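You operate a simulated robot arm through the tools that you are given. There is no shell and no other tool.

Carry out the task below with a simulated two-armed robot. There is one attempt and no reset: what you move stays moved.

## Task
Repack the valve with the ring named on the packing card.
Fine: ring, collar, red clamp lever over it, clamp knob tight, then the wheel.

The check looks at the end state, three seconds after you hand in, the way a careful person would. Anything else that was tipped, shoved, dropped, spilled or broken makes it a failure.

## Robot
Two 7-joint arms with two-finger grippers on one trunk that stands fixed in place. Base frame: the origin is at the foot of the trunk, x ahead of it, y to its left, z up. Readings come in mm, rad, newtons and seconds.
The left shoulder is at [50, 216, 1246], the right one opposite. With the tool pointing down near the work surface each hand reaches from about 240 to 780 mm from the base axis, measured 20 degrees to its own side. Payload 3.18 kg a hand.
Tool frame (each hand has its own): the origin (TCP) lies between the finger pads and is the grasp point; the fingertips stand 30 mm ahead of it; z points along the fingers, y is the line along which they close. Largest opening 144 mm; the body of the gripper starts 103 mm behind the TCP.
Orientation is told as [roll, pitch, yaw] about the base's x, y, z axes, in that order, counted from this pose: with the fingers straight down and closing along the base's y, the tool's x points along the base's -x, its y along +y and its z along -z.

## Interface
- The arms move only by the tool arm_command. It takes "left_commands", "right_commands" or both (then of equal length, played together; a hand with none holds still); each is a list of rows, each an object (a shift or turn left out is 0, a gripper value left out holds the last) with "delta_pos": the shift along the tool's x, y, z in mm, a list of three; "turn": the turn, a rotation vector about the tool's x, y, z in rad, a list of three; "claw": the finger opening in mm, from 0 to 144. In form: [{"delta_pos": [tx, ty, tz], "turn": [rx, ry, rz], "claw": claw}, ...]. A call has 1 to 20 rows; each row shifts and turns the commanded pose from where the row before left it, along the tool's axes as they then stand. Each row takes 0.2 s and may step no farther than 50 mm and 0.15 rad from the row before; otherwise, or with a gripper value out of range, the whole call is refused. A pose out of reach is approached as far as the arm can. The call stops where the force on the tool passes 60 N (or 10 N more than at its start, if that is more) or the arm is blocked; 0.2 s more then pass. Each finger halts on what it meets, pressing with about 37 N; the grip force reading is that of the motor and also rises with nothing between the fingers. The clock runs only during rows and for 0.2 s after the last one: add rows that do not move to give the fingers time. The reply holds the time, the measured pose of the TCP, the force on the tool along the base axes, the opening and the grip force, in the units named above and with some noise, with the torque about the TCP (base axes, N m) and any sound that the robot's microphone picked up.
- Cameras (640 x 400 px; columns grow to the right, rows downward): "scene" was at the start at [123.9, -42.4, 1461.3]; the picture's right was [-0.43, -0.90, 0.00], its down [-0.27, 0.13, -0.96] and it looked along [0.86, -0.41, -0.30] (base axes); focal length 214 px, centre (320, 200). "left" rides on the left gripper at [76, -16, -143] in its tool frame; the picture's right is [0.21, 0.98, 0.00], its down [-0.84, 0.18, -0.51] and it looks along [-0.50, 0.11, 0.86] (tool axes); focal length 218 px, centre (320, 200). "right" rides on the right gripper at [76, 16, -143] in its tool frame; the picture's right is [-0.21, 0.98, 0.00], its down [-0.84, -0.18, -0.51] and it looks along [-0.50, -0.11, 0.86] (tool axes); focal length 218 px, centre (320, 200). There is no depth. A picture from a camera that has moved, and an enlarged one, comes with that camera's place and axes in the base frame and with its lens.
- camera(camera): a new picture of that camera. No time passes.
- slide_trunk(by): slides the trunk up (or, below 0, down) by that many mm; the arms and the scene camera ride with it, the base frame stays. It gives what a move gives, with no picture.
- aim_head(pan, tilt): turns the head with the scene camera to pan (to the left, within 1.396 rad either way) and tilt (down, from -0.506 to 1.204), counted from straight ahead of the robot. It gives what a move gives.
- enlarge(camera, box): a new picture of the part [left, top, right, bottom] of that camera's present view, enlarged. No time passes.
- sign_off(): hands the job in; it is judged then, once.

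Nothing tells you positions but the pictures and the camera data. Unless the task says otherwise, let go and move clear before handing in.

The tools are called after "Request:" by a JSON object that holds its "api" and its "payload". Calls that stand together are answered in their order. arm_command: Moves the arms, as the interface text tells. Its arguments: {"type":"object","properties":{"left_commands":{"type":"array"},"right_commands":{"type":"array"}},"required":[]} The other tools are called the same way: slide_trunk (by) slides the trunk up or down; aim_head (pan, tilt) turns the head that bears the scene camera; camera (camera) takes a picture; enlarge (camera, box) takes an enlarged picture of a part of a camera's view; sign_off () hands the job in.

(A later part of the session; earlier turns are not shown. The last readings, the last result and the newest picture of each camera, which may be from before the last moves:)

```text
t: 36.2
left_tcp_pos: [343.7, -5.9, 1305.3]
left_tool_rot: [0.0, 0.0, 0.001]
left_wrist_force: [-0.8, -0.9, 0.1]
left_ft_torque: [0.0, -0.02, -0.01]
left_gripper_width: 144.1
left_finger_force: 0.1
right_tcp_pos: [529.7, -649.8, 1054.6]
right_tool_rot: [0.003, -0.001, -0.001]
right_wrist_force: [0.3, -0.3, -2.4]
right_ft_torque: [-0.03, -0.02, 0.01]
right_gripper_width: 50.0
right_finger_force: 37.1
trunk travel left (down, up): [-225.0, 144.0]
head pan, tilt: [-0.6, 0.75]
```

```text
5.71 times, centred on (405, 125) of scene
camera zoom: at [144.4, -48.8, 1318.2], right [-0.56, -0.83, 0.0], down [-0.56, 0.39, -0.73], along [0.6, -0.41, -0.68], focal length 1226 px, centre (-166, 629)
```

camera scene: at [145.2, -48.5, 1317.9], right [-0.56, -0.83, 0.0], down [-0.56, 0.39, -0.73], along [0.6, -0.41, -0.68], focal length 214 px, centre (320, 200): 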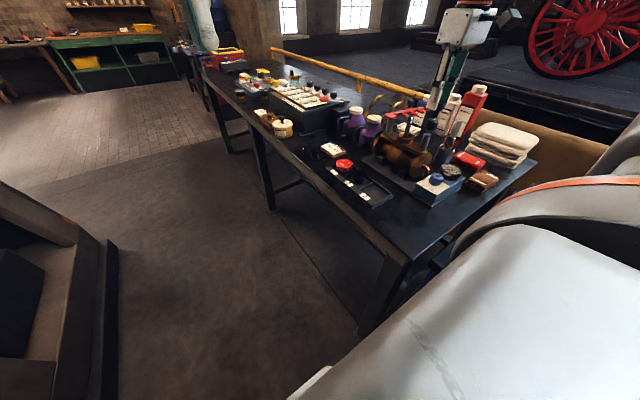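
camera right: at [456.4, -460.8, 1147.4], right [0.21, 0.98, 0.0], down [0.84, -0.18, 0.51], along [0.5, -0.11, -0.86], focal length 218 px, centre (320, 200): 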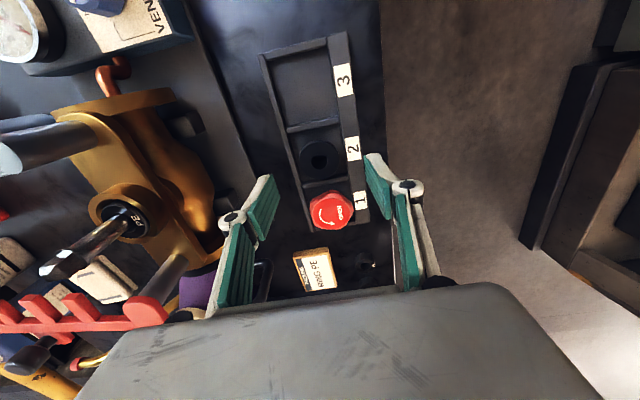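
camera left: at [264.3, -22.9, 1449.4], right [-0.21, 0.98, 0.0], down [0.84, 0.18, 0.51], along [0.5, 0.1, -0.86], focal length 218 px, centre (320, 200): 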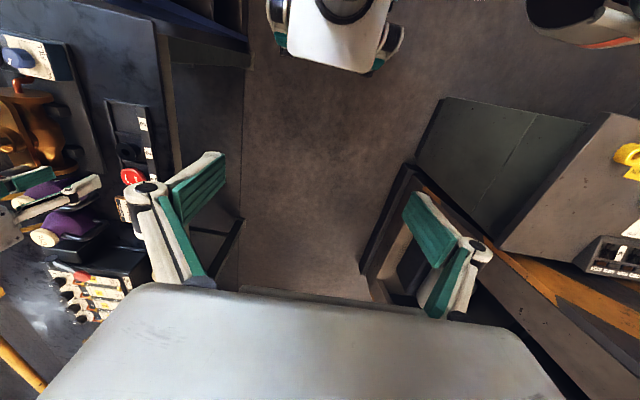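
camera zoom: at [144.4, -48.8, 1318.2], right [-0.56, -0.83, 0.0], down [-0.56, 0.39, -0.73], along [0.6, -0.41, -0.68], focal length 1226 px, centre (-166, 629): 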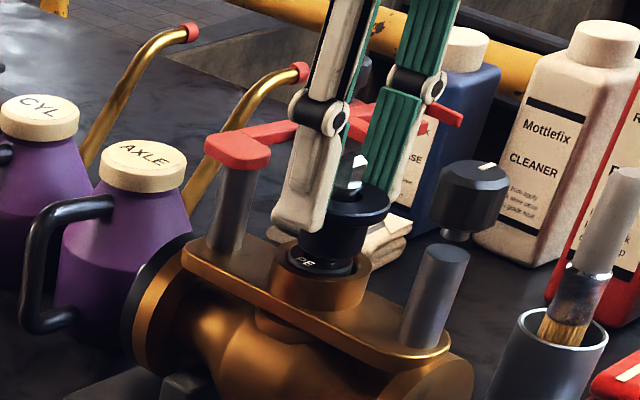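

Request:
{"api": "arm_command", "payload": {"right_commands": [{"delta_pos": [0, 0, 4]}, {"delta_pos": [0, 0, 3]}, {"delta_pos": [0, 0, 3]}, {"delta_pos": [0, 0, 3]}, {}]}}

Request:
{"api": "enlarge", "payload": {"camera": "right", "box": [250, 90, 390, 220]}}

Request:
{"api": "enlarge", "payload": {"camera": "scene", "box": [375, 90, 435, 160]}}

```text
t: 37.4
left_tcp_pos: [341.2, -5.2, 1305.8]
left_tool_rot: [-0.003, 0.0, 0.003]
left_wrist_force: [-0.8, 0.9, -0.2]
left_ft_torque: [0.04, 0.02, 0.0]
left_gripper_width: 144.1
left_finger_force: 0.2
right_tcp_pos: [532.7, -648.6, 1043.5]
right_tool_rot: [-0.003, -0.006, -0.001]
right_wrist_force: [2.0, -7.9, 24.6]
right_ft_torque: [-0.12, -0.08, -0.02]
right_gripper_width: 50.8
right_finger_force: 37.0
trunk travel left (down, up): [-225.0, 144.0]
head pan, tilt: [-0.6, 0.75]
```

```text
3.08 times, centred on (320, 155) of right
camera zoom: at [453.7, -631.8, 1184.4], right [0.21, 0.98, 0.0], down [0.84, -0.18, 0.51], along [0.5, -0.11, -0.86], focal length 672 px, centre (320, 338)
```

zoom: 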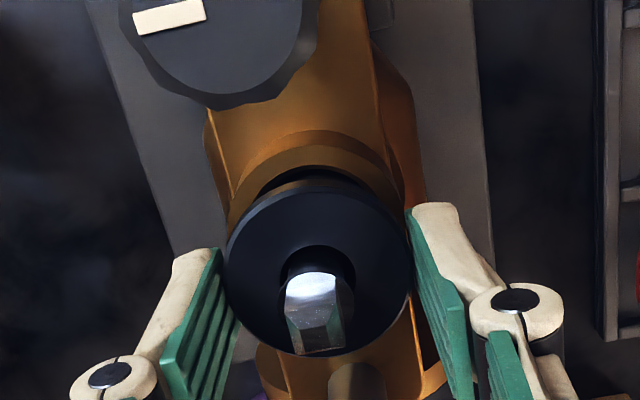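

```text
5.71 times, centred on (405, 125) of scene
camera zoom: at [143.1, -47.7, 1318.6], right [-0.56, -0.83, 0.0], down [-0.56, 0.38, -0.73], along [0.6, -0.41, -0.68], focal length 1226 px, centre (-166, 629)
```

zoom: 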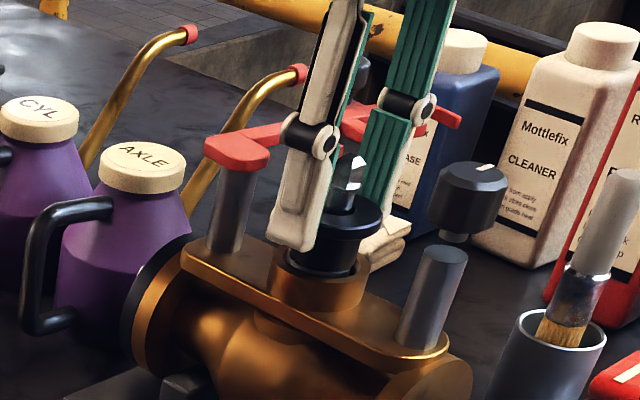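

Contact: the sleeve has come down on something at the expected depth. I'll ease off and release, then inspect.

Request:
{"api": "arm_command", "payload": {"right_commands": [{"delta_pos": [0, 0, -2]}, {"claw": 64}, {}, {}]}}

Request:
{"api": "enlarge", "payload": {"camera": "right", "box": [250, 90, 390, 220]}}

Request:
{"api": "enlarge", "payload": {"camera": "scene", "box": [375, 90, 435, 160]}}

```text
t: 38.4
left_tcp_pos: [343.4, -6.8, 1303.6]
left_tool_rot: [0.0, 0.0, 0.002]
left_wrist_force: [0.4, -0.3, 0.7]
left_ft_torque: [-0.04, 0.0, 0.02]
left_gripper_width: 144.0
left_finger_force: 0.0
right_tcp_pos: [532.1, -650.9, 1041.4]
right_tool_rot: [0.001, -0.003, -0.001]
right_wrist_force: [0.0, -1.7, 0.8]
right_ft_torque: [-0.02, -0.01, 0.01]
right_gripper_width: 64.0
right_finger_force: 0.1
trunk travel left (down, up): [-225.0, 144.0]
head pan, tilt: [-0.6, 0.75]
```

```text
3.08 times, centred on (320, 155) of right
camera zoom: at [454.6, -632.8, 1184.1], right [0.21, 0.98, 0.0], down [0.84, -0.18, 0.51], along [0.5, -0.11, -0.86], focal length 672 px, centre (320, 338)
```

zoom: 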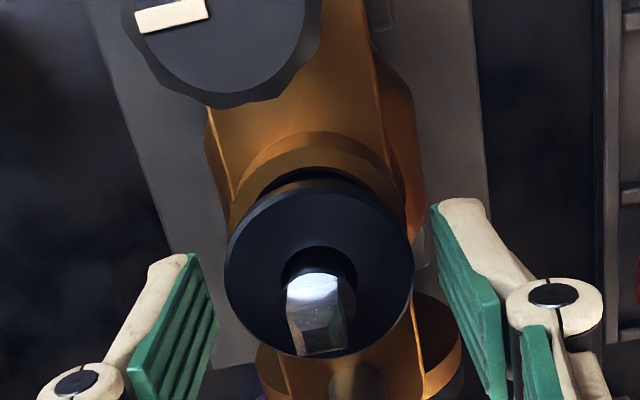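

```text
5.71 times, centred on (405, 125) of scene
camera zoom: at [144.4, -48.6, 1318.1], right [-0.56, -0.83, 0.0], down [-0.56, 0.39, -0.73], along [0.6, -0.41, -0.68], focal length 1226 px, centre (-166, 629)
```

zoom: 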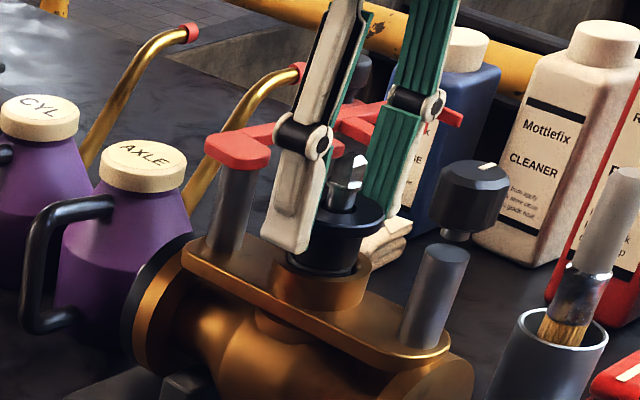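

Request:
{"api": "arm_command", "payload": {"right_commands": [{"delta_pos": [0, 0, -20]}, {"delta_pos": [0, 0, -40]}, {"delta_pos": [0, 0, -40]}, {}]}}

Request:
{"api": "enlarge", "payload": {"camera": "right", "box": [260, 80, 380, 190]}}

Request:
{"api": "enlarge", "payload": {"camera": "scene", "box": [375, 105, 425, 165]}}

```text
t: 39.4
left_tcp_pos: [343.1, -8.0, 1305.2]
left_tool_rot: [-0.002, 0.001, 0.001]
left_wrist_force: [-0.4, -1.4, -0.8]
left_ft_torque: [0.01, -0.01, 0.0]
left_gripper_width: 144.0
left_finger_force: 0.1
right_tcp_pos: [533.0, -649.9, 1142.5]
right_tool_rot: [0.001, -0.002, -0.003]
right_wrist_force: [0.5, -0.1, 0.3]
right_ft_torque: [0.04, 0.01, 0.01]
right_gripper_width: 63.8
right_finger_force: 0.1
trunk travel left (down, up): [-225.0, 144.0]
head pan, tilt: [-0.6, 0.75]
```

```text
3.64 times, centred on (320, 135) of right
camera zoom: at [455.2, -632.9, 1283.4], right [0.21, 0.98, 0.0], down [0.84, -0.18, 0.51], along [0.5, -0.11, -0.86], focal length 794 px, centre (320, 436)
```

zoom: 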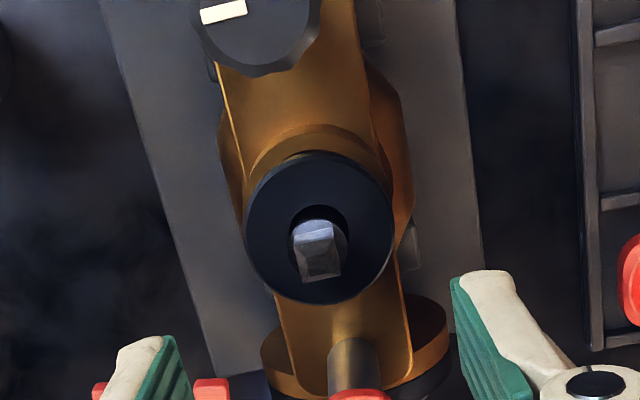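

```text
6.67 times, centred on (400, 135) of scene
camera zoom: at [144.6, -49.0, 1318.1], right [-0.56, -0.83, 0.0], down [-0.56, 0.39, -0.73], along [0.6, -0.41, -0.68], focal length 1430 px, centre (-213, 633)
```

zoom: 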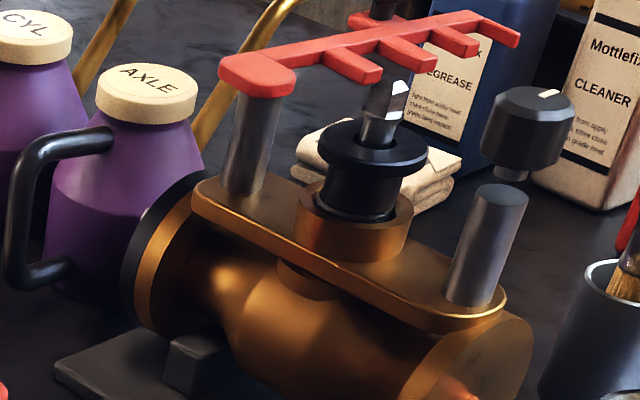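

The collar sits level in the box. Now the lever: I'll take two clear views of it to locate the bar, tines and handle ball.

Request:
{"api": "arm_command", "payload": {"right_commands": [{"delta_pos": [27, 0, -12]}, {"delta_pos": [26, 0, -13], "claw": 144}, {}, {}]}}

Request:
{"api": "camera", "payload": {"camera": "right"}}

Request:
{"api": "enlarge", "payload": {"camera": "right", "box": [200, 170, 400, 290]}}

Request:
{"api": "enlarge", "payload": {"camera": "right", "box": [270, 100, 370, 200]}}

```text
t: 40.4
left_tcp_pos: [342.5, -7.1, 1304.6]
left_tool_rot: [-0.001, -0.002, 0.002]
left_wrist_force: [-0.2, -0.6, 0.1]
left_ft_torque: [0.0, 0.0, 0.0]
left_gripper_width: 144.1
left_finger_force: 0.1
right_tcp_pos: [477.9, -651.3, 1167.3]
right_tool_rot: [0.002, -0.003, -0.001]
right_wrist_force: [-0.3, 0.1, 0.6]
right_ft_torque: [-0.03, 0.0, 0.0]
right_gripper_width: 144.1
right_finger_force: 0.0
trunk travel left (down, up): [-225.0, 144.0]
head pan, tilt: [-0.6, 0.75]
```

```text
taken
camera right: at [401.2, -633.9, 1309.1], right [0.21, 0.98, 0.0], down [0.84, -0.18, 0.51], along [0.5, -0.11, -0.86], focal length 218 px, centre (320, 200)
```

right: 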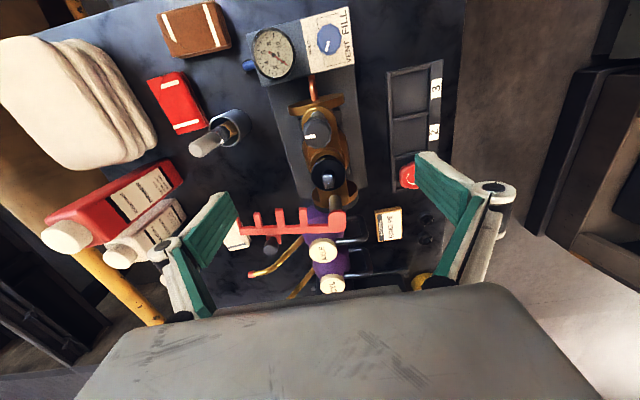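

```text
3.20 times, centred on (300, 230) of right
camera zoom: at [401.2, -633.9, 1309.1], right [0.21, 0.98, 0.0], down [0.84, -0.18, 0.51], along [0.5, -0.11, -0.86], focal length 698 px, centre (384, 104)
```

zoom: 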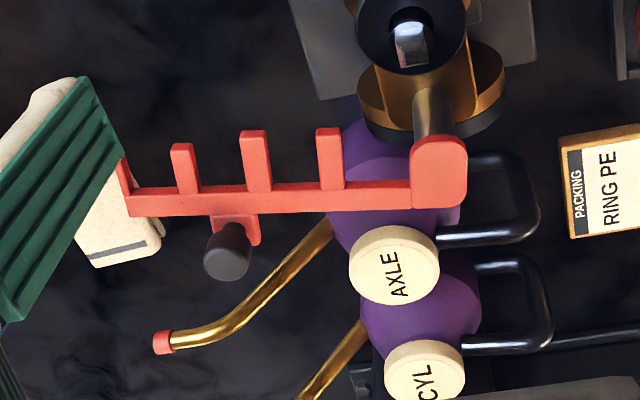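

```text
4.00 times, centred on (320, 150) of right
camera zoom: at [401.2, -633.9, 1309.1], right [0.21, 0.98, 0.0], down [0.84, -0.18, 0.51], along [0.5, -0.11, -0.86], focal length 873 px, centre (320, 400)
```

zoom: 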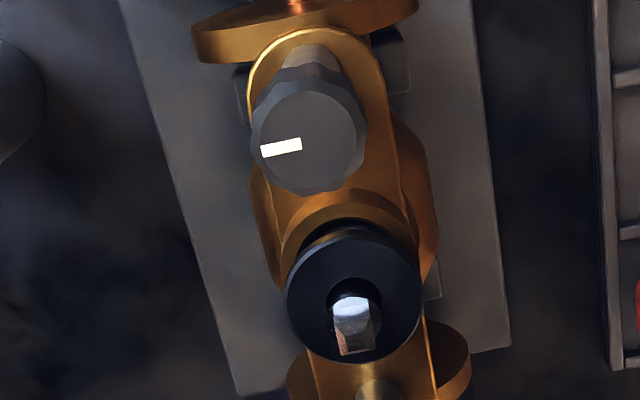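

Lever bar top is at z ≈ 1040 with the handle ball near (615,-756), top ≈ 1067; swinging it about (600,-649) to lie along -x puts its tines round stem and knob neck. I'll hover over the ball.

Request:
{"api": "arm_command", "payload": {"right_commands": [{"delta_pos": [-34, -26, 0], "claw": 70}, {"delta_pos": [-34, -27, 0]}, {"delta_pos": [-34, -27, 0]}, {"delta_pos": [-34, -26.5, 20]}, {"delta_pos": [0, 0, 22]}, {}, {}]}}

Request:
{"api": "camera", "payload": {"camera": "right"}}

Request:
{"api": "enlarge", "payload": {"camera": "right", "box": [240, 90, 400, 220]}}

Request:
{"api": "enlarge", "payload": {"camera": "scene", "box": [365, 70, 435, 150]}}

```text
t: 42.0
left_tcp_pos: [342.5, -6.9, 1305.7]
left_tool_rot: [-0.001, -0.001, 0.004]
left_wrist_force: [-0.6, -0.4, -0.1]
left_ft_torque: [-0.01, -0.03, 0.01]
left_gripper_width: 143.9
left_finger_force: 0.0
right_tcp_pos: [565.3, -712.8, 1138.8]
right_tool_rot: [0.003, -0.002, 0.0]
right_wrist_force: [0.0, 0.5, 0.4]
right_ft_torque: [0.0, 0.02, 0.03]
right_gripper_width: 69.9
right_finger_force: 0.1
right hand out of reach, approached as far as the arm can: row 3, 4
trunk travel left (down, up): [-225.0, 144.0]
head pan, tilt: [-0.6, 0.75]
```

```text
taken
camera right: at [487.2, -695.5, 1281.1], right [0.21, 0.98, 0.0], down [0.84, -0.18, 0.51], along [0.5, -0.11, -0.86], focal length 218 px, centre (320, 200)
```

right: 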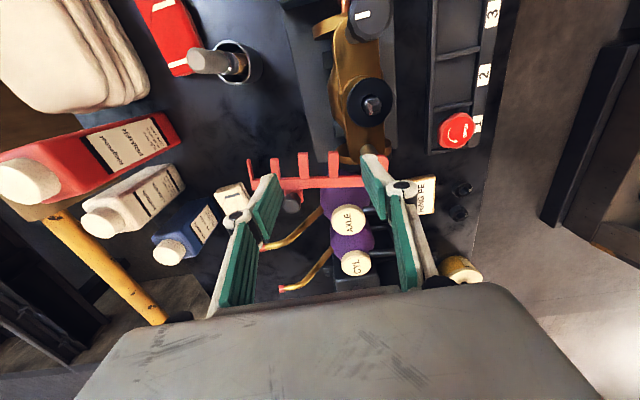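

```text
3.08 times, centred on (320, 155) of right
camera zoom: at [487.2, -695.5, 1281.1], right [0.21, 0.98, 0.0], down [0.84, -0.18, 0.51], along [0.5, -0.11, -0.86], focal length 672 px, centre (320, 338)
```

zoom: 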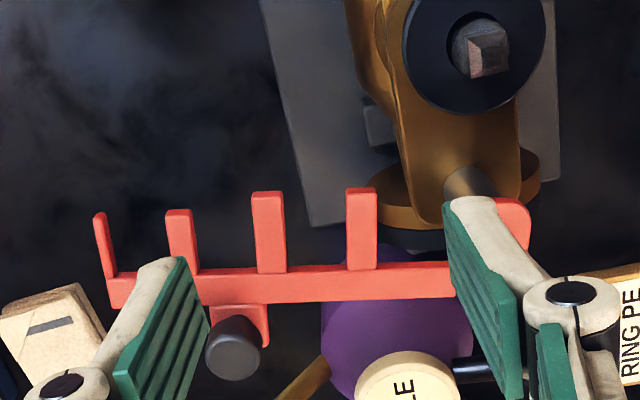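

```text
5.00 times, centred on (400, 110) of scene
camera zoom: at [143.8, -48.4, 1318.3], right [-0.56, -0.83, 0.0], down [-0.56, 0.39, -0.73], along [0.6, -0.41, -0.68], focal length 1072 px, centre (-80, 650)
```

zoom: 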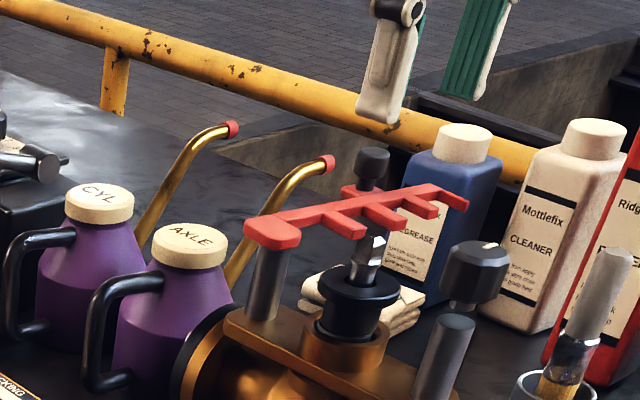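

Gripping the ball is beyond reach, but the -y finger can enter the gap between the 2nd and 3rd tines and swing the lever by rotating the hand about the pivot. I'll hover to set that up.

Request:
{"api": "arm_command", "payload": {"right_commands": [{"delta_pos": [-11.2, 39.8, 0], "claw": 144}, {"delta_pos": [0, 0, 27]}, {"delta_pos": [0, 0, 25]}, {}, {}]}}

Request:
{"api": "camera", "payload": {"camera": "right"}}

Request:
{"api": "enlarge", "payload": {"camera": "right", "box": [150, 130, 350, 260]}}

Request:
{"api": "enlarge", "payload": {"camera": "scene", "box": [365, 70, 445, 160]}}

```text
t: 43.2
left_tcp_pos: [343.2, -5.5, 1305.4]
left_tool_rot: [-0.001, 0.0, 0.003]
left_wrist_force: [-0.2, 0.5, 0.3]
left_ft_torque: [-0.03, -0.01, 0.01]
left_gripper_width: 143.9
left_finger_force: 0.0
right_tcp_pos: [574.9, -673.5, 1088.9]
right_tool_rot: [0.002, -0.002, -0.003]
right_wrist_force: [0.1, -0.5, -0.4]
right_ft_torque: [0.02, 0.01, -0.01]
right_gripper_width: 143.9
right_finger_force: 0.1
trunk travel left (down, up): [-225.0, 144.0]
head pan, tilt: [-0.6, 0.75]
```

```text
taken
camera right: at [497.4, -656.0, 1231.2], right [0.21, 0.98, 0.0], down [0.84, -0.18, 0.51], along [0.5, -0.11, -0.86], focal length 218 px, centre (320, 200)
```

right: 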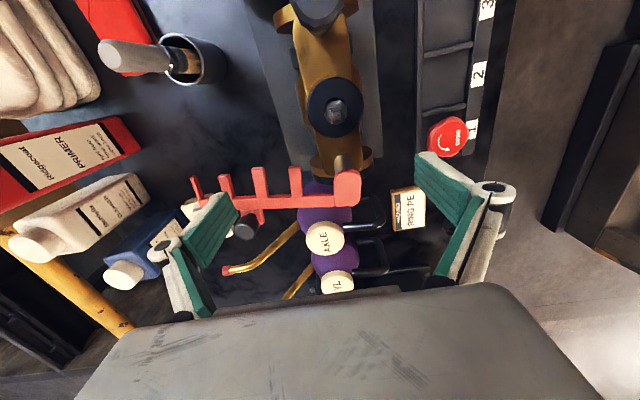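

```text
3.08 times, centred on (250, 195) of right
camera zoom: at [497.4, -656.0, 1231.2], right [0.21, 0.98, 0.0], down [0.84, -0.18, 0.51], along [0.5, -0.11, -0.86], focal length 672 px, centre (535, 215)
```

zoom: 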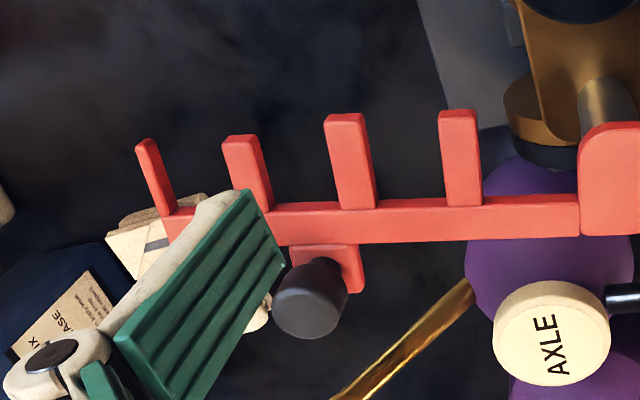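

```text
4.44 times, centred on (405, 115) of scene
camera zoom: at [144.4, -48.3, 1318.2], right [-0.56, -0.83, 0.0], down [-0.56, 0.39, -0.73], along [0.6, -0.41, -0.68], focal length 953 px, centre (-58, 578)
```

zoom: 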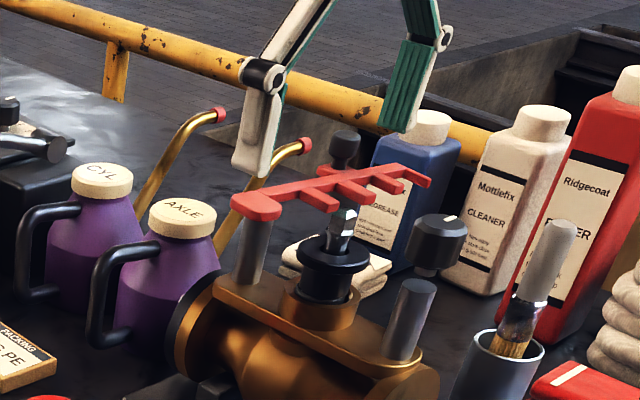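

The finger lines up with the 2–3 gap to within 3 mm. I'll correct and lower it into the gap.

Request:
{"api": "arm_command", "payload": {"right_commands": [{"delta_pos": [-2.8, -0.7, 15]}, {"delta_pos": [0, 0, 14]}, {}]}}

Request:
{"api": "enlarge", "payload": {"camera": "right", "box": [150, 130, 350, 260]}}

Request:
{"api": "enlarge", "payload": {"camera": "scene", "box": [375, 80, 435, 150]}}

```text
t: 44.0
left_tcp_pos: [342.6, -6.4, 1305.4]
left_tool_rot: [-0.002, -0.001, 0.003]
left_wrist_force: [0.0, 0.6, 0.3]
left_ft_torque: [0.0, -0.04, 0.01]
left_gripper_width: 144.1
left_finger_force: 0.1
right_tcp_pos: [579.6, -674.6, 1059.0]
right_tool_rot: [0.002, -0.003, -0.003]
right_wrist_force: [0.5, -0.1, 0.1]
right_ft_torque: [0.03, 0.0, -0.01]
right_gripper_width: 144.0
right_finger_force: 0.0
trunk travel left (down, up): [-225.0, 144.0]
head pan, tilt: [-0.6, 0.75]
```

```text
3.08 times, centred on (250, 195) of right
camera zoom: at [502.1, -658.7, 1201.0], right [0.21, 0.98, 0.0], down [0.84, -0.18, 0.51], along [0.5, -0.11, -0.86], focal length 672 px, centre (535, 215)
```

zoom: 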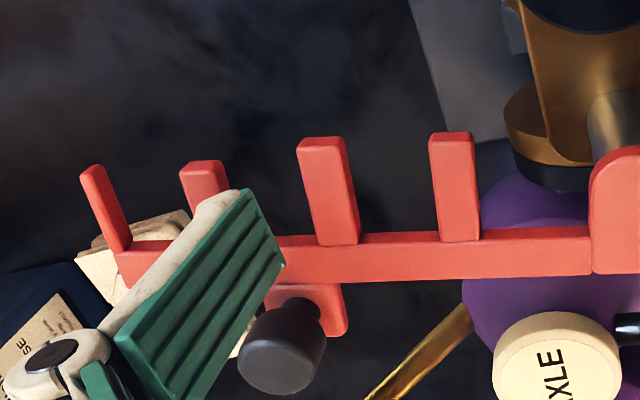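

```text
5.71 times, centred on (405, 115) of scene
camera zoom: at [144.5, -48.7, 1318.2], right [-0.56, -0.83, 0.0], down [-0.56, 0.39, -0.73], along [0.6, -0.41, -0.68], focal length 1226 px, centre (-166, 686)
```

zoom: 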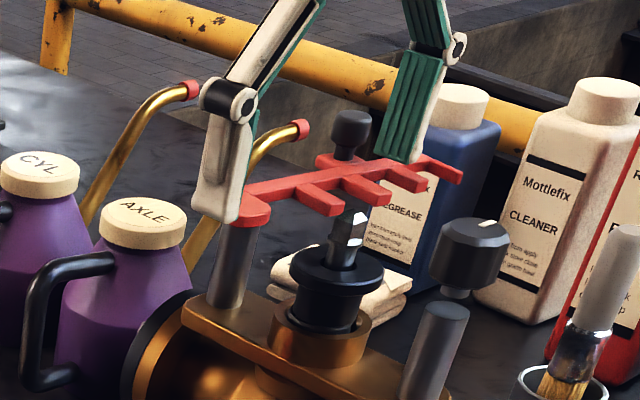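

The finger sits about 4 mm too far toward tine 3; correcting and lowering a little more before entering.

Request:
{"api": "arm_command", "payload": {"right_commands": [{"delta_pos": [1.5, 3.8, 0]}, {"delta_pos": [0, 0, 8]}, {}]}}

Request:
{"api": "enlarge", "payload": {"camera": "right", "box": [180, 150, 280, 230]}}

Request:
{"api": "enlarge", "payload": {"camera": "scene", "box": [385, 85, 425, 125]}}

```text
t: 44.8
left_tcp_pos: [342.2, -7.0, 1306.0]
left_tool_rot: [-0.002, 0.001, 0.001]
left_wrist_force: [0.3, 0.6, -0.2]
left_ft_torque: [-0.02, -0.06, 0.03]
left_gripper_width: 144.3
left_finger_force: 0.0
right_tcp_pos: [577.8, -671.4, 1051.2]
right_tool_rot: [0.0, -0.001, -0.001]
right_wrist_force: [0.2, 0.6, -0.2]
right_ft_torque: [-0.02, -0.03, -0.01]
right_gripper_width: 144.0
right_finger_force: 0.0
trunk travel left (down, up): [-225.0, 144.0]
head pan, tilt: [-0.6, 0.75]
```

```text
5.00 times, centred on (230, 190) of right
camera zoom: at [499.4, -654.5, 1193.3], right [0.21, 0.98, 0.0], down [0.84, -0.18, 0.51], along [0.5, -0.11, -0.86], focal length 1091 px, centre (770, 250)
```

zoom: 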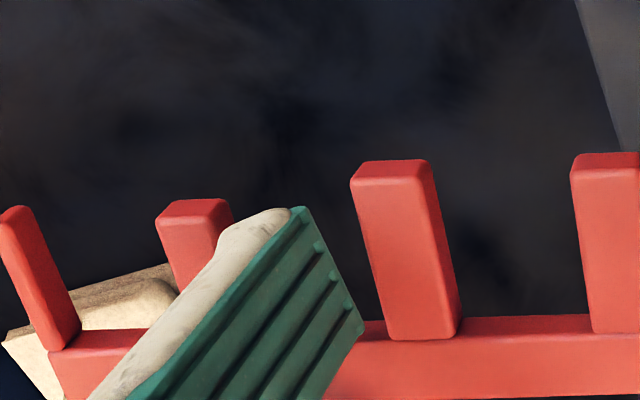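

```text
10.00 times, centred on (405, 105) of scene
camera zoom: at [144.2, -48.4, 1318.2], right [-0.56, -0.83, 0.0], down [-0.56, 0.39, -0.73], along [0.6, -0.41, -0.68], focal length 2145 px, centre (-530, 1150)
```

zoom: 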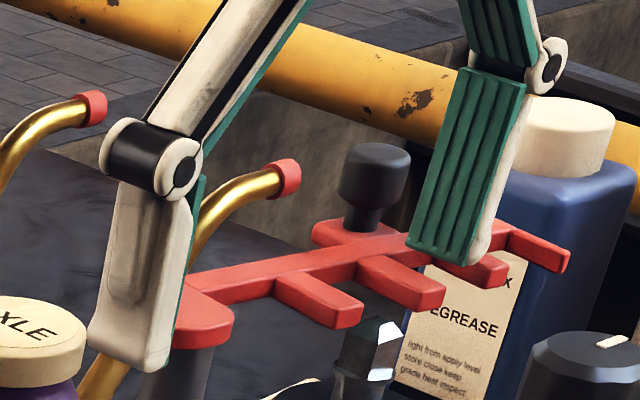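

Request:
{"api": "arm_command", "payload": {"right_commands": [{"delta_pos": [3, 4.5, 0]}, {}]}}

Request:
{"api": "enlarge", "payload": {"camera": "right", "box": [180, 150, 280, 230]}}

Request:
{"api": "enlarge", "payload": {"camera": "scene", "box": [385, 85, 425, 125]}}

```text
t: 45.4
left_tcp_pos: [342.5, -7.2, 1304.6]
left_tool_rot: [-0.002, 0.001, 0.0]
left_wrist_force: [0.1, 0.1, 0.4]
left_ft_torque: [-0.04, 0.0, -0.01]
left_gripper_width: 144.0
left_finger_force: 0.0
right_tcp_pos: [573.9, -666.6, 1051.2]
right_tool_rot: [0.002, 0.0, -0.005]
right_wrist_force: [-0.7, 0.0, -0.8]
right_ft_torque: [0.01, 0.04, -0.02]
right_gripper_width: 144.1
right_finger_force: 0.0
trunk travel left (down, up): [-225.0, 144.0]
head pan, tilt: [-0.6, 0.75]
```

```text
5.00 times, centred on (230, 190) of right
camera zoom: at [496.7, -650.2, 1192.6], right [0.21, 0.98, 0.0], down [0.84, -0.18, 0.51], along [0.5, -0.11, -0.86], focal length 1091 px, centre (770, 250)
```

zoom: 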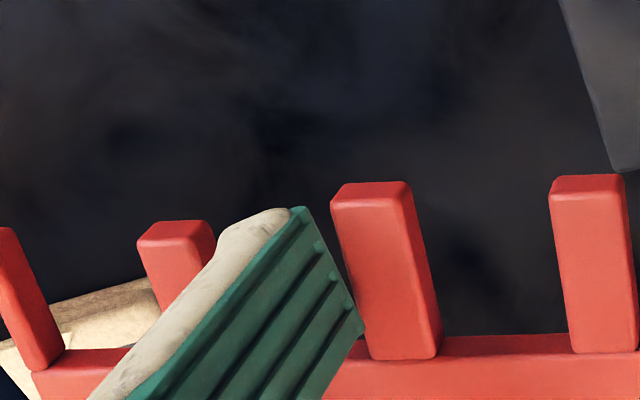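

```text
10.00 times, centred on (405, 105) of scene
camera zoom: at [144.6, -49.0, 1318.1], right [-0.56, -0.83, 0.0], down [-0.56, 0.39, -0.73], along [0.6, -0.41, -0.68], focal length 2145 px, centre (-530, 1150)
```

zoom: 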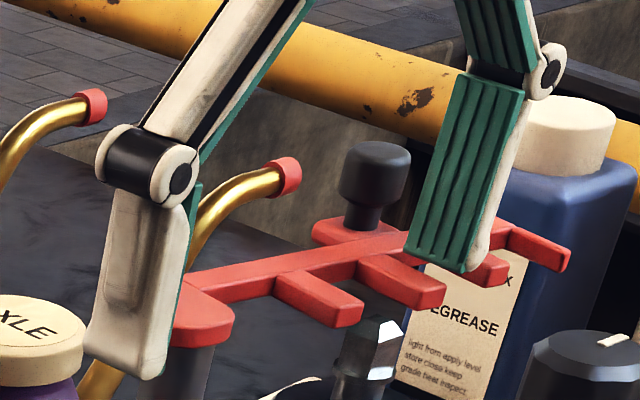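

The lever lies about 10° off the hand's axes, so I'll raise slightly and turn the hand to match before entering the gap.

Request:
{"api": "arm_command", "payload": {"right_commands": [{"delta_pos": [0, 0, -8]}, {"delta_pos": [-6.5, -1.2, 0], "turn": [0, 0, 0.085]}, {"delta_pos": [-6.5, -0.5, 0], "turn": [0, 0, 0.085]}, {}]}}

Request:
{"api": "enlarge", "payload": {"camera": "right", "box": [180, 130, 300, 230]}}

Request:
{"api": "enlarge", "payload": {"camera": "scene", "box": [385, 80, 425, 120]}}

```text
t: 46.4
left_tcp_pos: [342.5, -6.7, 1305.1]
left_tool_rot: [-0.001, 0.0, 0.003]
left_wrist_force: [0.2, -0.3, -0.5]
left_ft_torque: [0.0, 0.01, 0.05]
left_gripper_width: 144.2
left_finger_force: 0.2
right_tcp_pos: [586.9, -668.0, 1059.6]
right_tool_rot: [0.0, -0.002, -0.172]
right_wrist_force: [-0.3, 0.0, -0.5]
right_ft_torque: [0.03, 0.01, 0.01]
right_gripper_width: 144.1
right_finger_force: 0.1
trunk travel left (down, up): [-225.0, 144.0]
head pan, tilt: [-0.6, 0.75]
```

```text
4.00 times, centred on (240, 180) of right
camera zoom: at [513.4, -639.2, 1202.5], right [0.37, 0.93, 0.0], down [0.8, -0.32, 0.51], along [0.47, -0.19, -0.86], focal length 873 px, centre (640, 280)
```

zoom: 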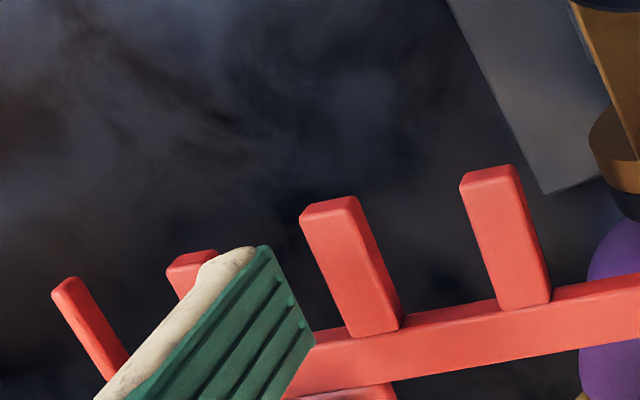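

```text
10.00 times, centred on (405, 100) of scene
camera zoom: at [144.3, -48.7, 1318.2], right [-0.56, -0.83, 0.0], down [-0.56, 0.39, -0.73], along [0.6, -0.41, -0.68], focal length 2145 px, centre (-530, 1200)
```

zoom: 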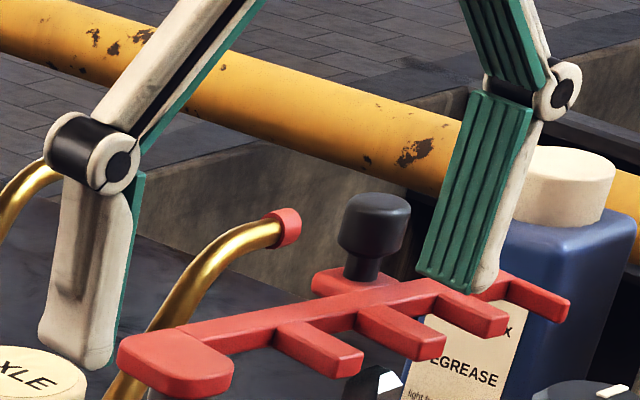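

Now the finger is centred in the gap with ~4 mm to spare on each side. Lowering into it.

Request:
{"api": "arm_command", "payload": {"right_commands": [{"delta_pos": [0, 0, 7]}, {"delta_pos": [0, 0, 7]}, {"delta_pos": [0, 0, 6]}, {}]}}

Request:
{"api": "enlarge", "payload": {"camera": "right", "box": [180, 130, 300, 230]}}

Request:
{"api": "enlarge", "payload": {"camera": "scene", "box": [385, 80, 435, 130]}}

Request:
{"api": "camera", "payload": {"camera": "right"}}

```text
t: 47.4
left_tcp_pos: [342.7, -6.0, 1305.0]
left_tool_rot: [-0.003, -0.001, 0.003]
left_wrist_force: [0.3, 0.1, -0.4]
left_ft_torque: [-0.03, -0.01, -0.01]
left_gripper_width: 143.9
left_finger_force: 0.2
right_tcp_pos: [585.6, -670.6, 1040.5]
right_tool_rot: [0.002, -0.002, -0.172]
right_wrist_force: [0.3, -0.3, 0.0]
right_ft_torque: [-0.02, 0.02, 0.01]
right_gripper_width: 144.2
right_finger_force: 0.1
trunk travel left (down, up): [-225.0, 144.0]
head pan, tilt: [-0.6, 0.75]
```

```text
4.00 times, centred on (240, 180) of right
camera zoom: at [512.0, -640.8, 1183.0], right [0.37, 0.93, 0.0], down [0.8, -0.32, 0.51], along [0.47, -0.19, -0.86], focal length 873 px, centre (640, 280)
```

zoom: 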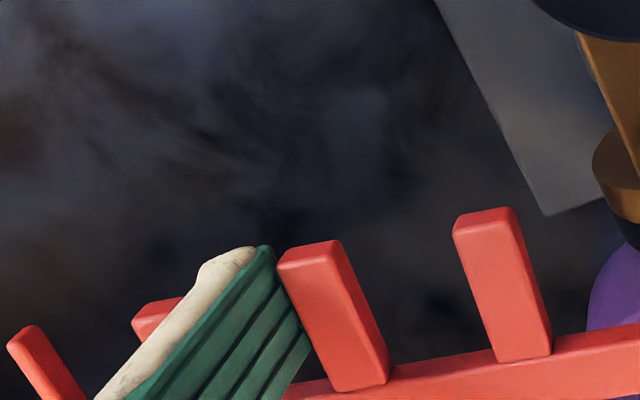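

```text
8.00 times, centred on (410, 105) of scene
camera zoom: at [144.4, -48.7, 1318.2], right [-0.56, -0.83, 0.0], down [-0.56, 0.39, -0.73], along [0.6, -0.41, -0.68], focal length 1716 px, centre (-400, 960)
```

zoom: 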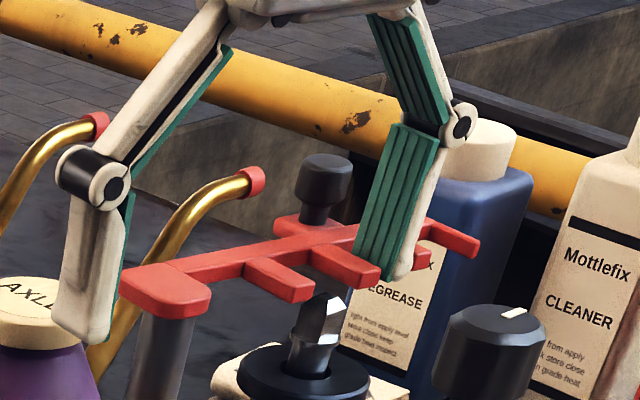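

```text
taken
camera right: at [512.0, -640.8, 1183.0], right [0.37, 0.93, 0.0], down [0.8, -0.32, 0.51], along [0.47, -0.19, -0.86], focal length 218 px, centre (320, 200)
```

right: 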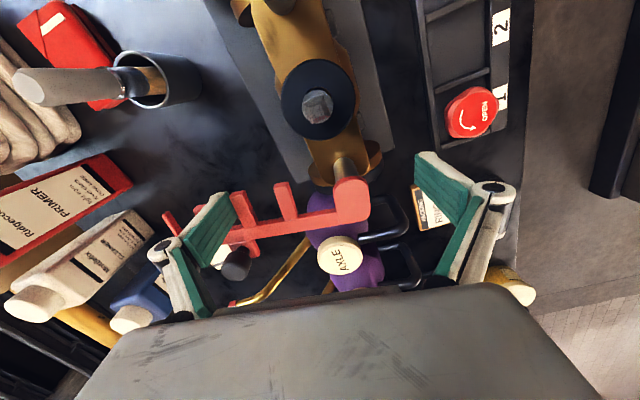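

The finger is engaged. I'll begin rotating the hand about the lever's pivot, a few steps at a time.

Request:
{"api": "arm_command", "payload": {"right_commands": [{"delta_pos": [2.34, 1.73, 0], "turn": [0, 0, 0.12]}, {"delta_pos": [2.34, 1.73, 0], "turn": [0, 0, 0.12]}, {"delta_pos": [2.34, 1.73, 0], "turn": [0, 0, 0.12]}, {}]}}

Request:
{"api": "camera", "payload": {"camera": "right"}}

Request:
{"api": "enlarge", "payload": {"camera": "scene", "box": [375, 80, 445, 150]}}

```text
t: 48.4
left_tcp_pos: [342.2, -8.3, 1306.8]
left_tool_rot: [-0.002, -0.002, 0.001]
left_wrist_force: [0.4, -0.3, 0.6]
left_ft_torque: [0.03, -0.03, 0.0]
left_gripper_width: 144.0
left_finger_force: 0.0
right_tcp_pos: [579.6, -664.8, 1041.2]
right_tool_rot: [0.0, 0.0, -0.534]
right_wrist_force: [-7.9, -11.1, 2.8]
right_ft_torque: [-0.21, 0.3, -0.09]
right_gripper_width: 144.0
right_finger_force: 0.0
trunk travel left (down, up): [-225.0, 144.0]
head pan, tilt: [-0.6, 0.75]
```

```text
taken
camera right: at [521.5, -610.7, 1182.0], right [0.68, 0.74, 0.0], down [0.63, -0.58, 0.51], along [0.37, -0.34, -0.86], focal length 218 px, centre (320, 200)
```

right: 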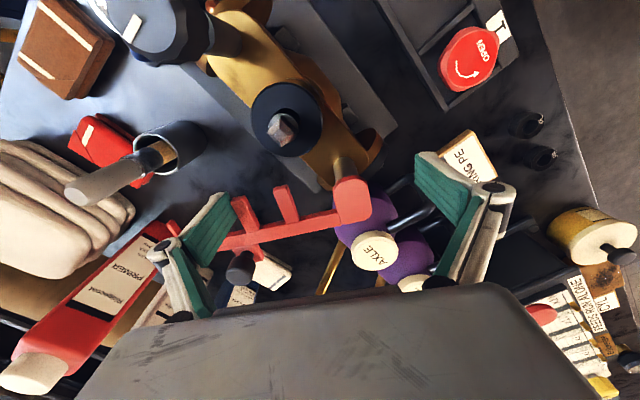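

```text
5.71 times, centred on (410, 115) of scene
camera zoom: at [143.1, -49.6, 1318.4], right [-0.56, -0.83, 0.0], down [-0.56, 0.39, -0.73], along [0.6, -0.41, -0.68], focal length 1226 px, centre (-194, 686)
```

zoom: 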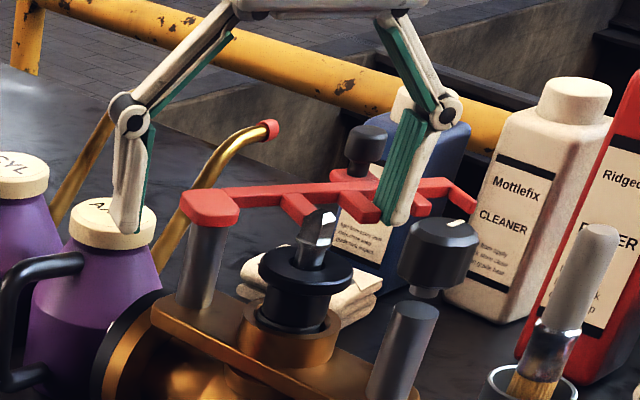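

The lever follows smoothly. Continuing.

Request:
{"api": "arm_command", "payload": {"right_commands": [{"delta_pos": [2.34, 1.73, 0], "turn": [0, 0, 0.12]}, {"delta_pos": [2.34, 1.73, 0], "turn": [0, 0, 0.12]}, {"delta_pos": [2.34, 1.73, 0], "turn": [0, 0, 0.12]}, {}]}}

Request:
{"api": "camera", "payload": {"camera": "right"}}

Request:
{"api": "enlarge", "payload": {"camera": "scene", "box": [375, 80, 445, 150]}}

```text
t: 49.4
left_tcp_pos: [341.7, -7.4, 1306.4]
left_tool_rot: [-0.002, -0.001, 0.0]
left_wrist_force: [0.0, 0.2, -0.2]
left_ft_torque: [0.04, -0.05, 0.02]
left_gripper_width: 144.0
left_finger_force: 0.1
right_tcp_pos: [585.6, -670.5, 1045.2]
right_tool_rot: [0.007, 0.005, -0.891]
right_wrist_force: [-4.5, -3.4, -2.3]
right_ft_torque: [0.1, -0.13, 0.01]
right_gripper_width: 144.2
right_finger_force: 0.0
right hand out of reach, approached as far as the arm can: row 3
trunk travel left (down, up): [-225.0, 144.0]
head pan, tilt: [-0.6, 0.75]
```

```text
taken
camera right: at [548.6, -600.7, 1187.5], right [0.89, 0.45, 0.01], down [0.39, -0.77, 0.5], along [0.23, -0.44, -0.87], focal length 218 px, centre (320, 200)
```

right: 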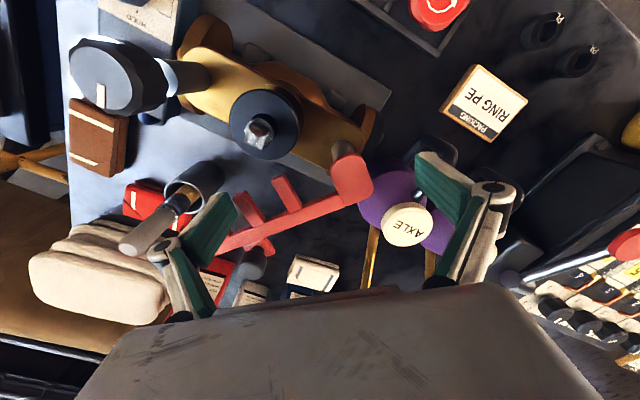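

```text
5.71 times, centred on (410, 115) of scene
camera zoom: at [143.4, -49.1, 1318.3], right [-0.56, -0.83, 0.0], down [-0.56, 0.39, -0.73], along [0.6, -0.41, -0.68], focal length 1226 px, centre (-194, 686)
```

zoom: 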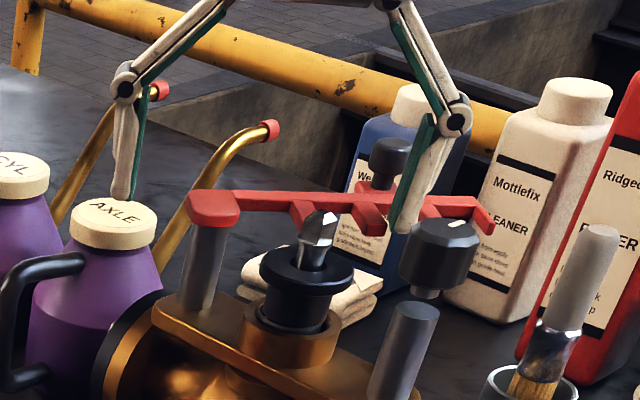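

The wrist reached its yaw limit with the lever about halfway. I'll lift out, turn the hand back to square, and finish by pushing the bar from its outer side with the -y finger.

Request:
{"api": "arm_command", "payload": {"right_commands": [{"delta_pos": [0, 0, -10]}, {"delta_pos": [0, 0, -25]}, {"delta_pos": [0, 0, -25]}, {"turn": [0, 0, -0.1485]}, {"turn": [0, 0, -0.1485]}, {"turn": [0, 0, -0.1485]}, {"turn": [0, 0, -0.1485]}, {"turn": [0, 0, -0.1485]}, {"turn": [0, 0, -0.1485]}, {}]}}

Request:
{"api": "camera", "payload": {"camera": "right"}}

Request:
{"api": "enlarge", "payload": {"camera": "scene", "box": [375, 80, 445, 160]}}

```text
t: 51.6
left_tcp_pos: [343.6, -6.4, 1304.5]
left_tool_rot: [-0.001, 0.0, 0.002]
left_wrist_force: [1.0, 0.0, 0.0]
left_ft_torque: [-0.03, 0.02, 0.0]
left_gripper_width: 144.2
left_finger_force: 0.1
right_tcp_pos: [584.7, -670.8, 1104.4]
right_tool_rot: [0.003, -0.002, 0.0]
right_wrist_force: [0.0, -0.1, 0.7]
right_ft_torque: [0.0, 0.0, 0.0]
right_gripper_width: 144.0
right_finger_force: 0.0
trunk travel left (down, up): [-225.0, 144.0]
head pan, tilt: [-0.6, 0.75]
```

```text
taken
camera right: at [507.2, -653.8, 1246.0], right [0.21, 0.98, 0.0], down [0.84, -0.18, 0.51], along [0.5, -0.1, -0.86], focal length 218 px, centre (320, 200)
```

right: 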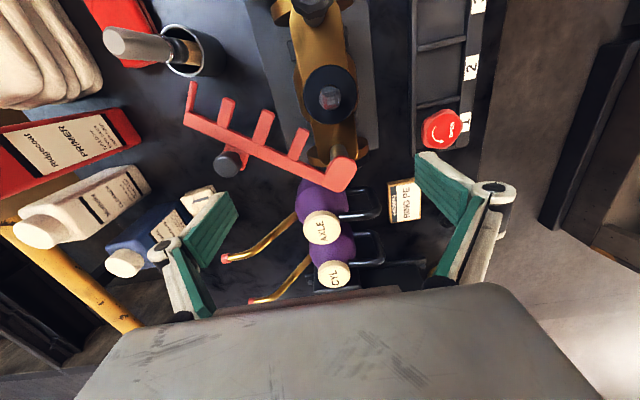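

```text
5.00 times, centred on (410, 120) of scene
camera zoom: at [144.4, -48.7, 1318.2], right [-0.56, -0.83, 0.0], down [-0.56, 0.39, -0.73], along [0.6, -0.41, -0.68], focal length 1072 px, centre (-130, 600)
```

zoom: 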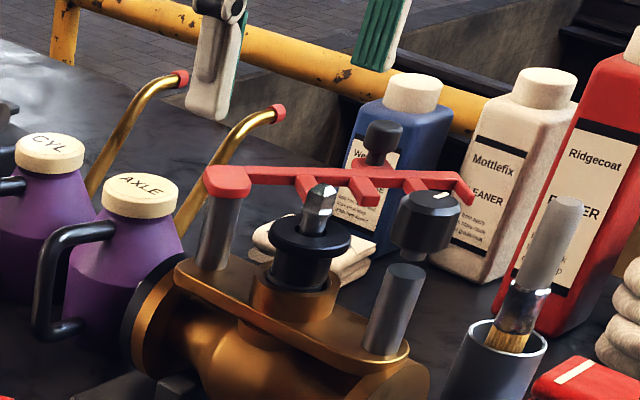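

Request:
{"api": "enlarge", "payload": {"camera": "right", "box": [170, 70, 370, 200]}}

```text
3.08 times, centred on (270, 135) of right
camera zoom: at [507.2, -653.8, 1246.0], right [0.21, 0.98, 0.0], down [0.84, -0.18, 0.51], along [0.5, -0.1, -0.86], focal length 672 px, centre (474, 400)
```

zoom: 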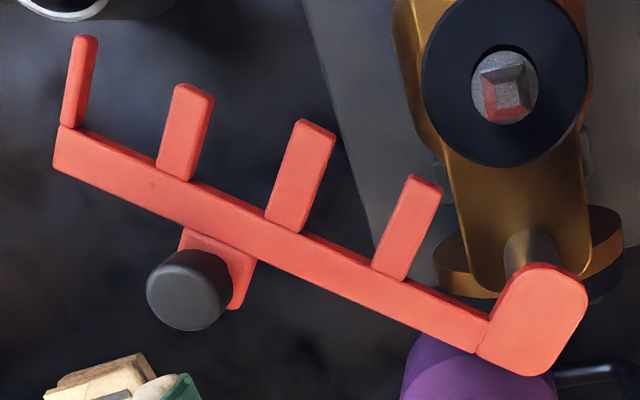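

Lever bar now points at about -128°. I'll place the -y finger just outside the bar near mid-radius, then lower.

Request:
{"api": "arm_command", "payload": {"right_commands": [{"delta_pos": [-11.8, 24.6, 0]}, {"delta_pos": [0, 0, 20]}, {"delta_pos": [0, 0, 20]}, {}]}}

Request:
{"api": "camera", "payload": {"camera": "right"}}

Request:
{"api": "enlarge", "payload": {"camera": "right", "box": [180, 120, 380, 250]}}

Request:
{"api": "enlarge", "payload": {"camera": "scene", "box": [375, 80, 445, 160]}}

```text
t: 52.6
left_tcp_pos: [342.2, -7.4, 1305.0]
left_tool_rot: [-0.001, -0.001, 0.002]
left_wrist_force: [-0.2, 0.2, 0.0]
left_ft_torque: [0.0, -0.01, 0.01]
left_gripper_width: 143.7
left_finger_force: 0.0
right_tcp_pos: [597.4, -645.9, 1065.3]
right_tool_rot: [0.002, -0.002, -0.001]
right_wrist_force: [-0.6, 0.2, -0.1]
right_ft_torque: [0.03, -0.04, 0.0]
right_gripper_width: 144.0
right_finger_force: 0.1
trunk travel left (down, up): [-225.0, 144.0]
head pan, tilt: [-0.6, 0.75]
```

```text
taken
camera right: at [519.4, -628.3, 1206.9], right [0.21, 0.98, 0.0], down [0.84, -0.18, 0.51], along [0.5, -0.11, -0.86], focal length 218 px, centre (320, 200)
```

right: 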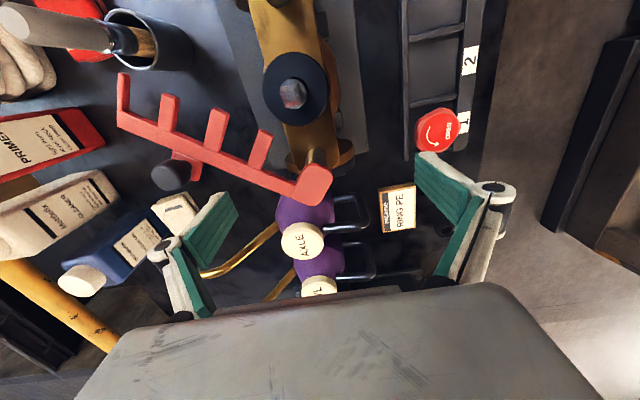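

```text
3.08 times, centred on (280, 185) of right
camera zoom: at [519.4, -628.3, 1206.9], right [0.21, 0.98, 0.0], down [0.84, -0.18, 0.51], along [0.5, -0.11, -0.86], focal length 672 px, centre (443, 246)
```

zoom: 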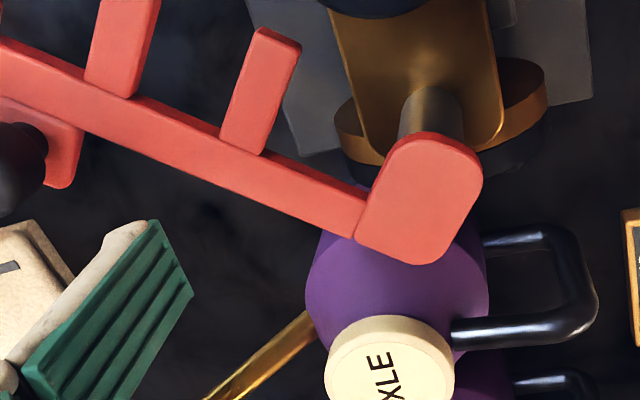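

```text
5.00 times, centred on (410, 120) of scene
camera zoom: at [144.2, -48.9, 1318.2], right [-0.56, -0.83, 0.0], down [-0.56, 0.39, -0.73], along [0.6, -0.41, -0.68], focal length 1072 px, centre (-130, 600)
```

zoom: 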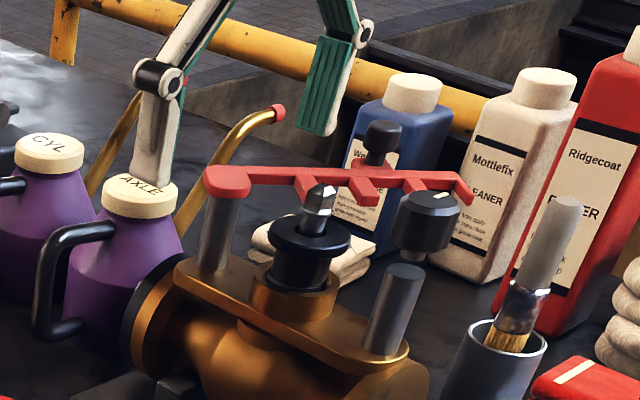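

Clear outside the bar. Lowering to bar height.

Request:
{"api": "arm_command", "payload": {"right_commands": [{"delta_pos": [0, 0, 13]}, {"delta_pos": [0, 0, 13]}, {}]}}

Request:
{"api": "enlarge", "payload": {"camera": "right", "box": [180, 120, 380, 250]}}

Request:
{"api": "enlarge", "payload": {"camera": "scene", "box": [375, 80, 445, 160]}}

```text
t: 53.4
left_tcp_pos: [342.1, -6.2, 1306.2]
left_tool_rot: [-0.003, 0.001, 0.002]
left_wrist_force: [0.5, -0.3, 0.0]
left_ft_torque: [-0.02, -0.01, -0.02]
left_gripper_width: 143.8
left_finger_force: 0.1
right_tcp_pos: [596.1, -645.1, 1037.1]
right_tool_rot: [0.001, -0.001, -0.002]
right_wrist_force: [0.6, 0.4, 0.2]
right_ft_torque: [-0.01, 0.02, 0.0]
right_gripper_width: 144.2
right_finger_force: 0.0
trunk travel left (down, up): [-225.0, 144.0]
head pan, tilt: [-0.6, 0.75]
```

```text
3.08 times, centred on (280, 185) of right
camera zoom: at [519.3, -627.1, 1180.3], right [0.21, 0.98, 0.0], down [0.84, -0.18, 0.51], along [0.5, -0.11, -0.86], focal length 672 px, centre (443, 246)
```

zoom: 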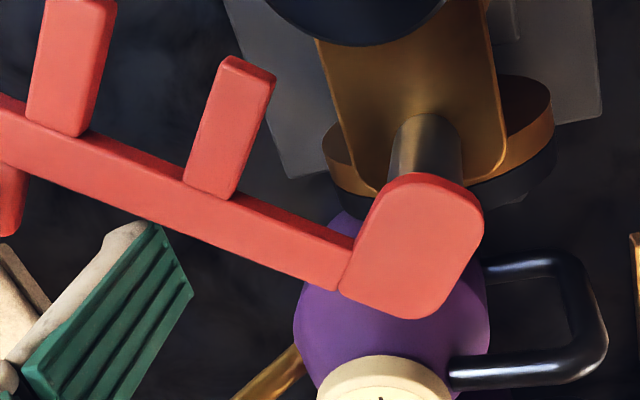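

```text
5.00 times, centred on (410, 120) of scene
camera zoom: at [144.2, -48.7, 1318.3], right [-0.56, -0.83, 0.0], down [-0.56, 0.39, -0.73], along [0.6, -0.41, -0.68], focal length 1072 px, centre (-130, 600)
```

zoom: 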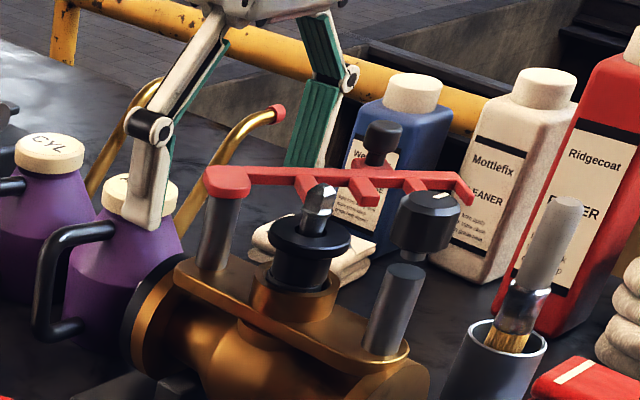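

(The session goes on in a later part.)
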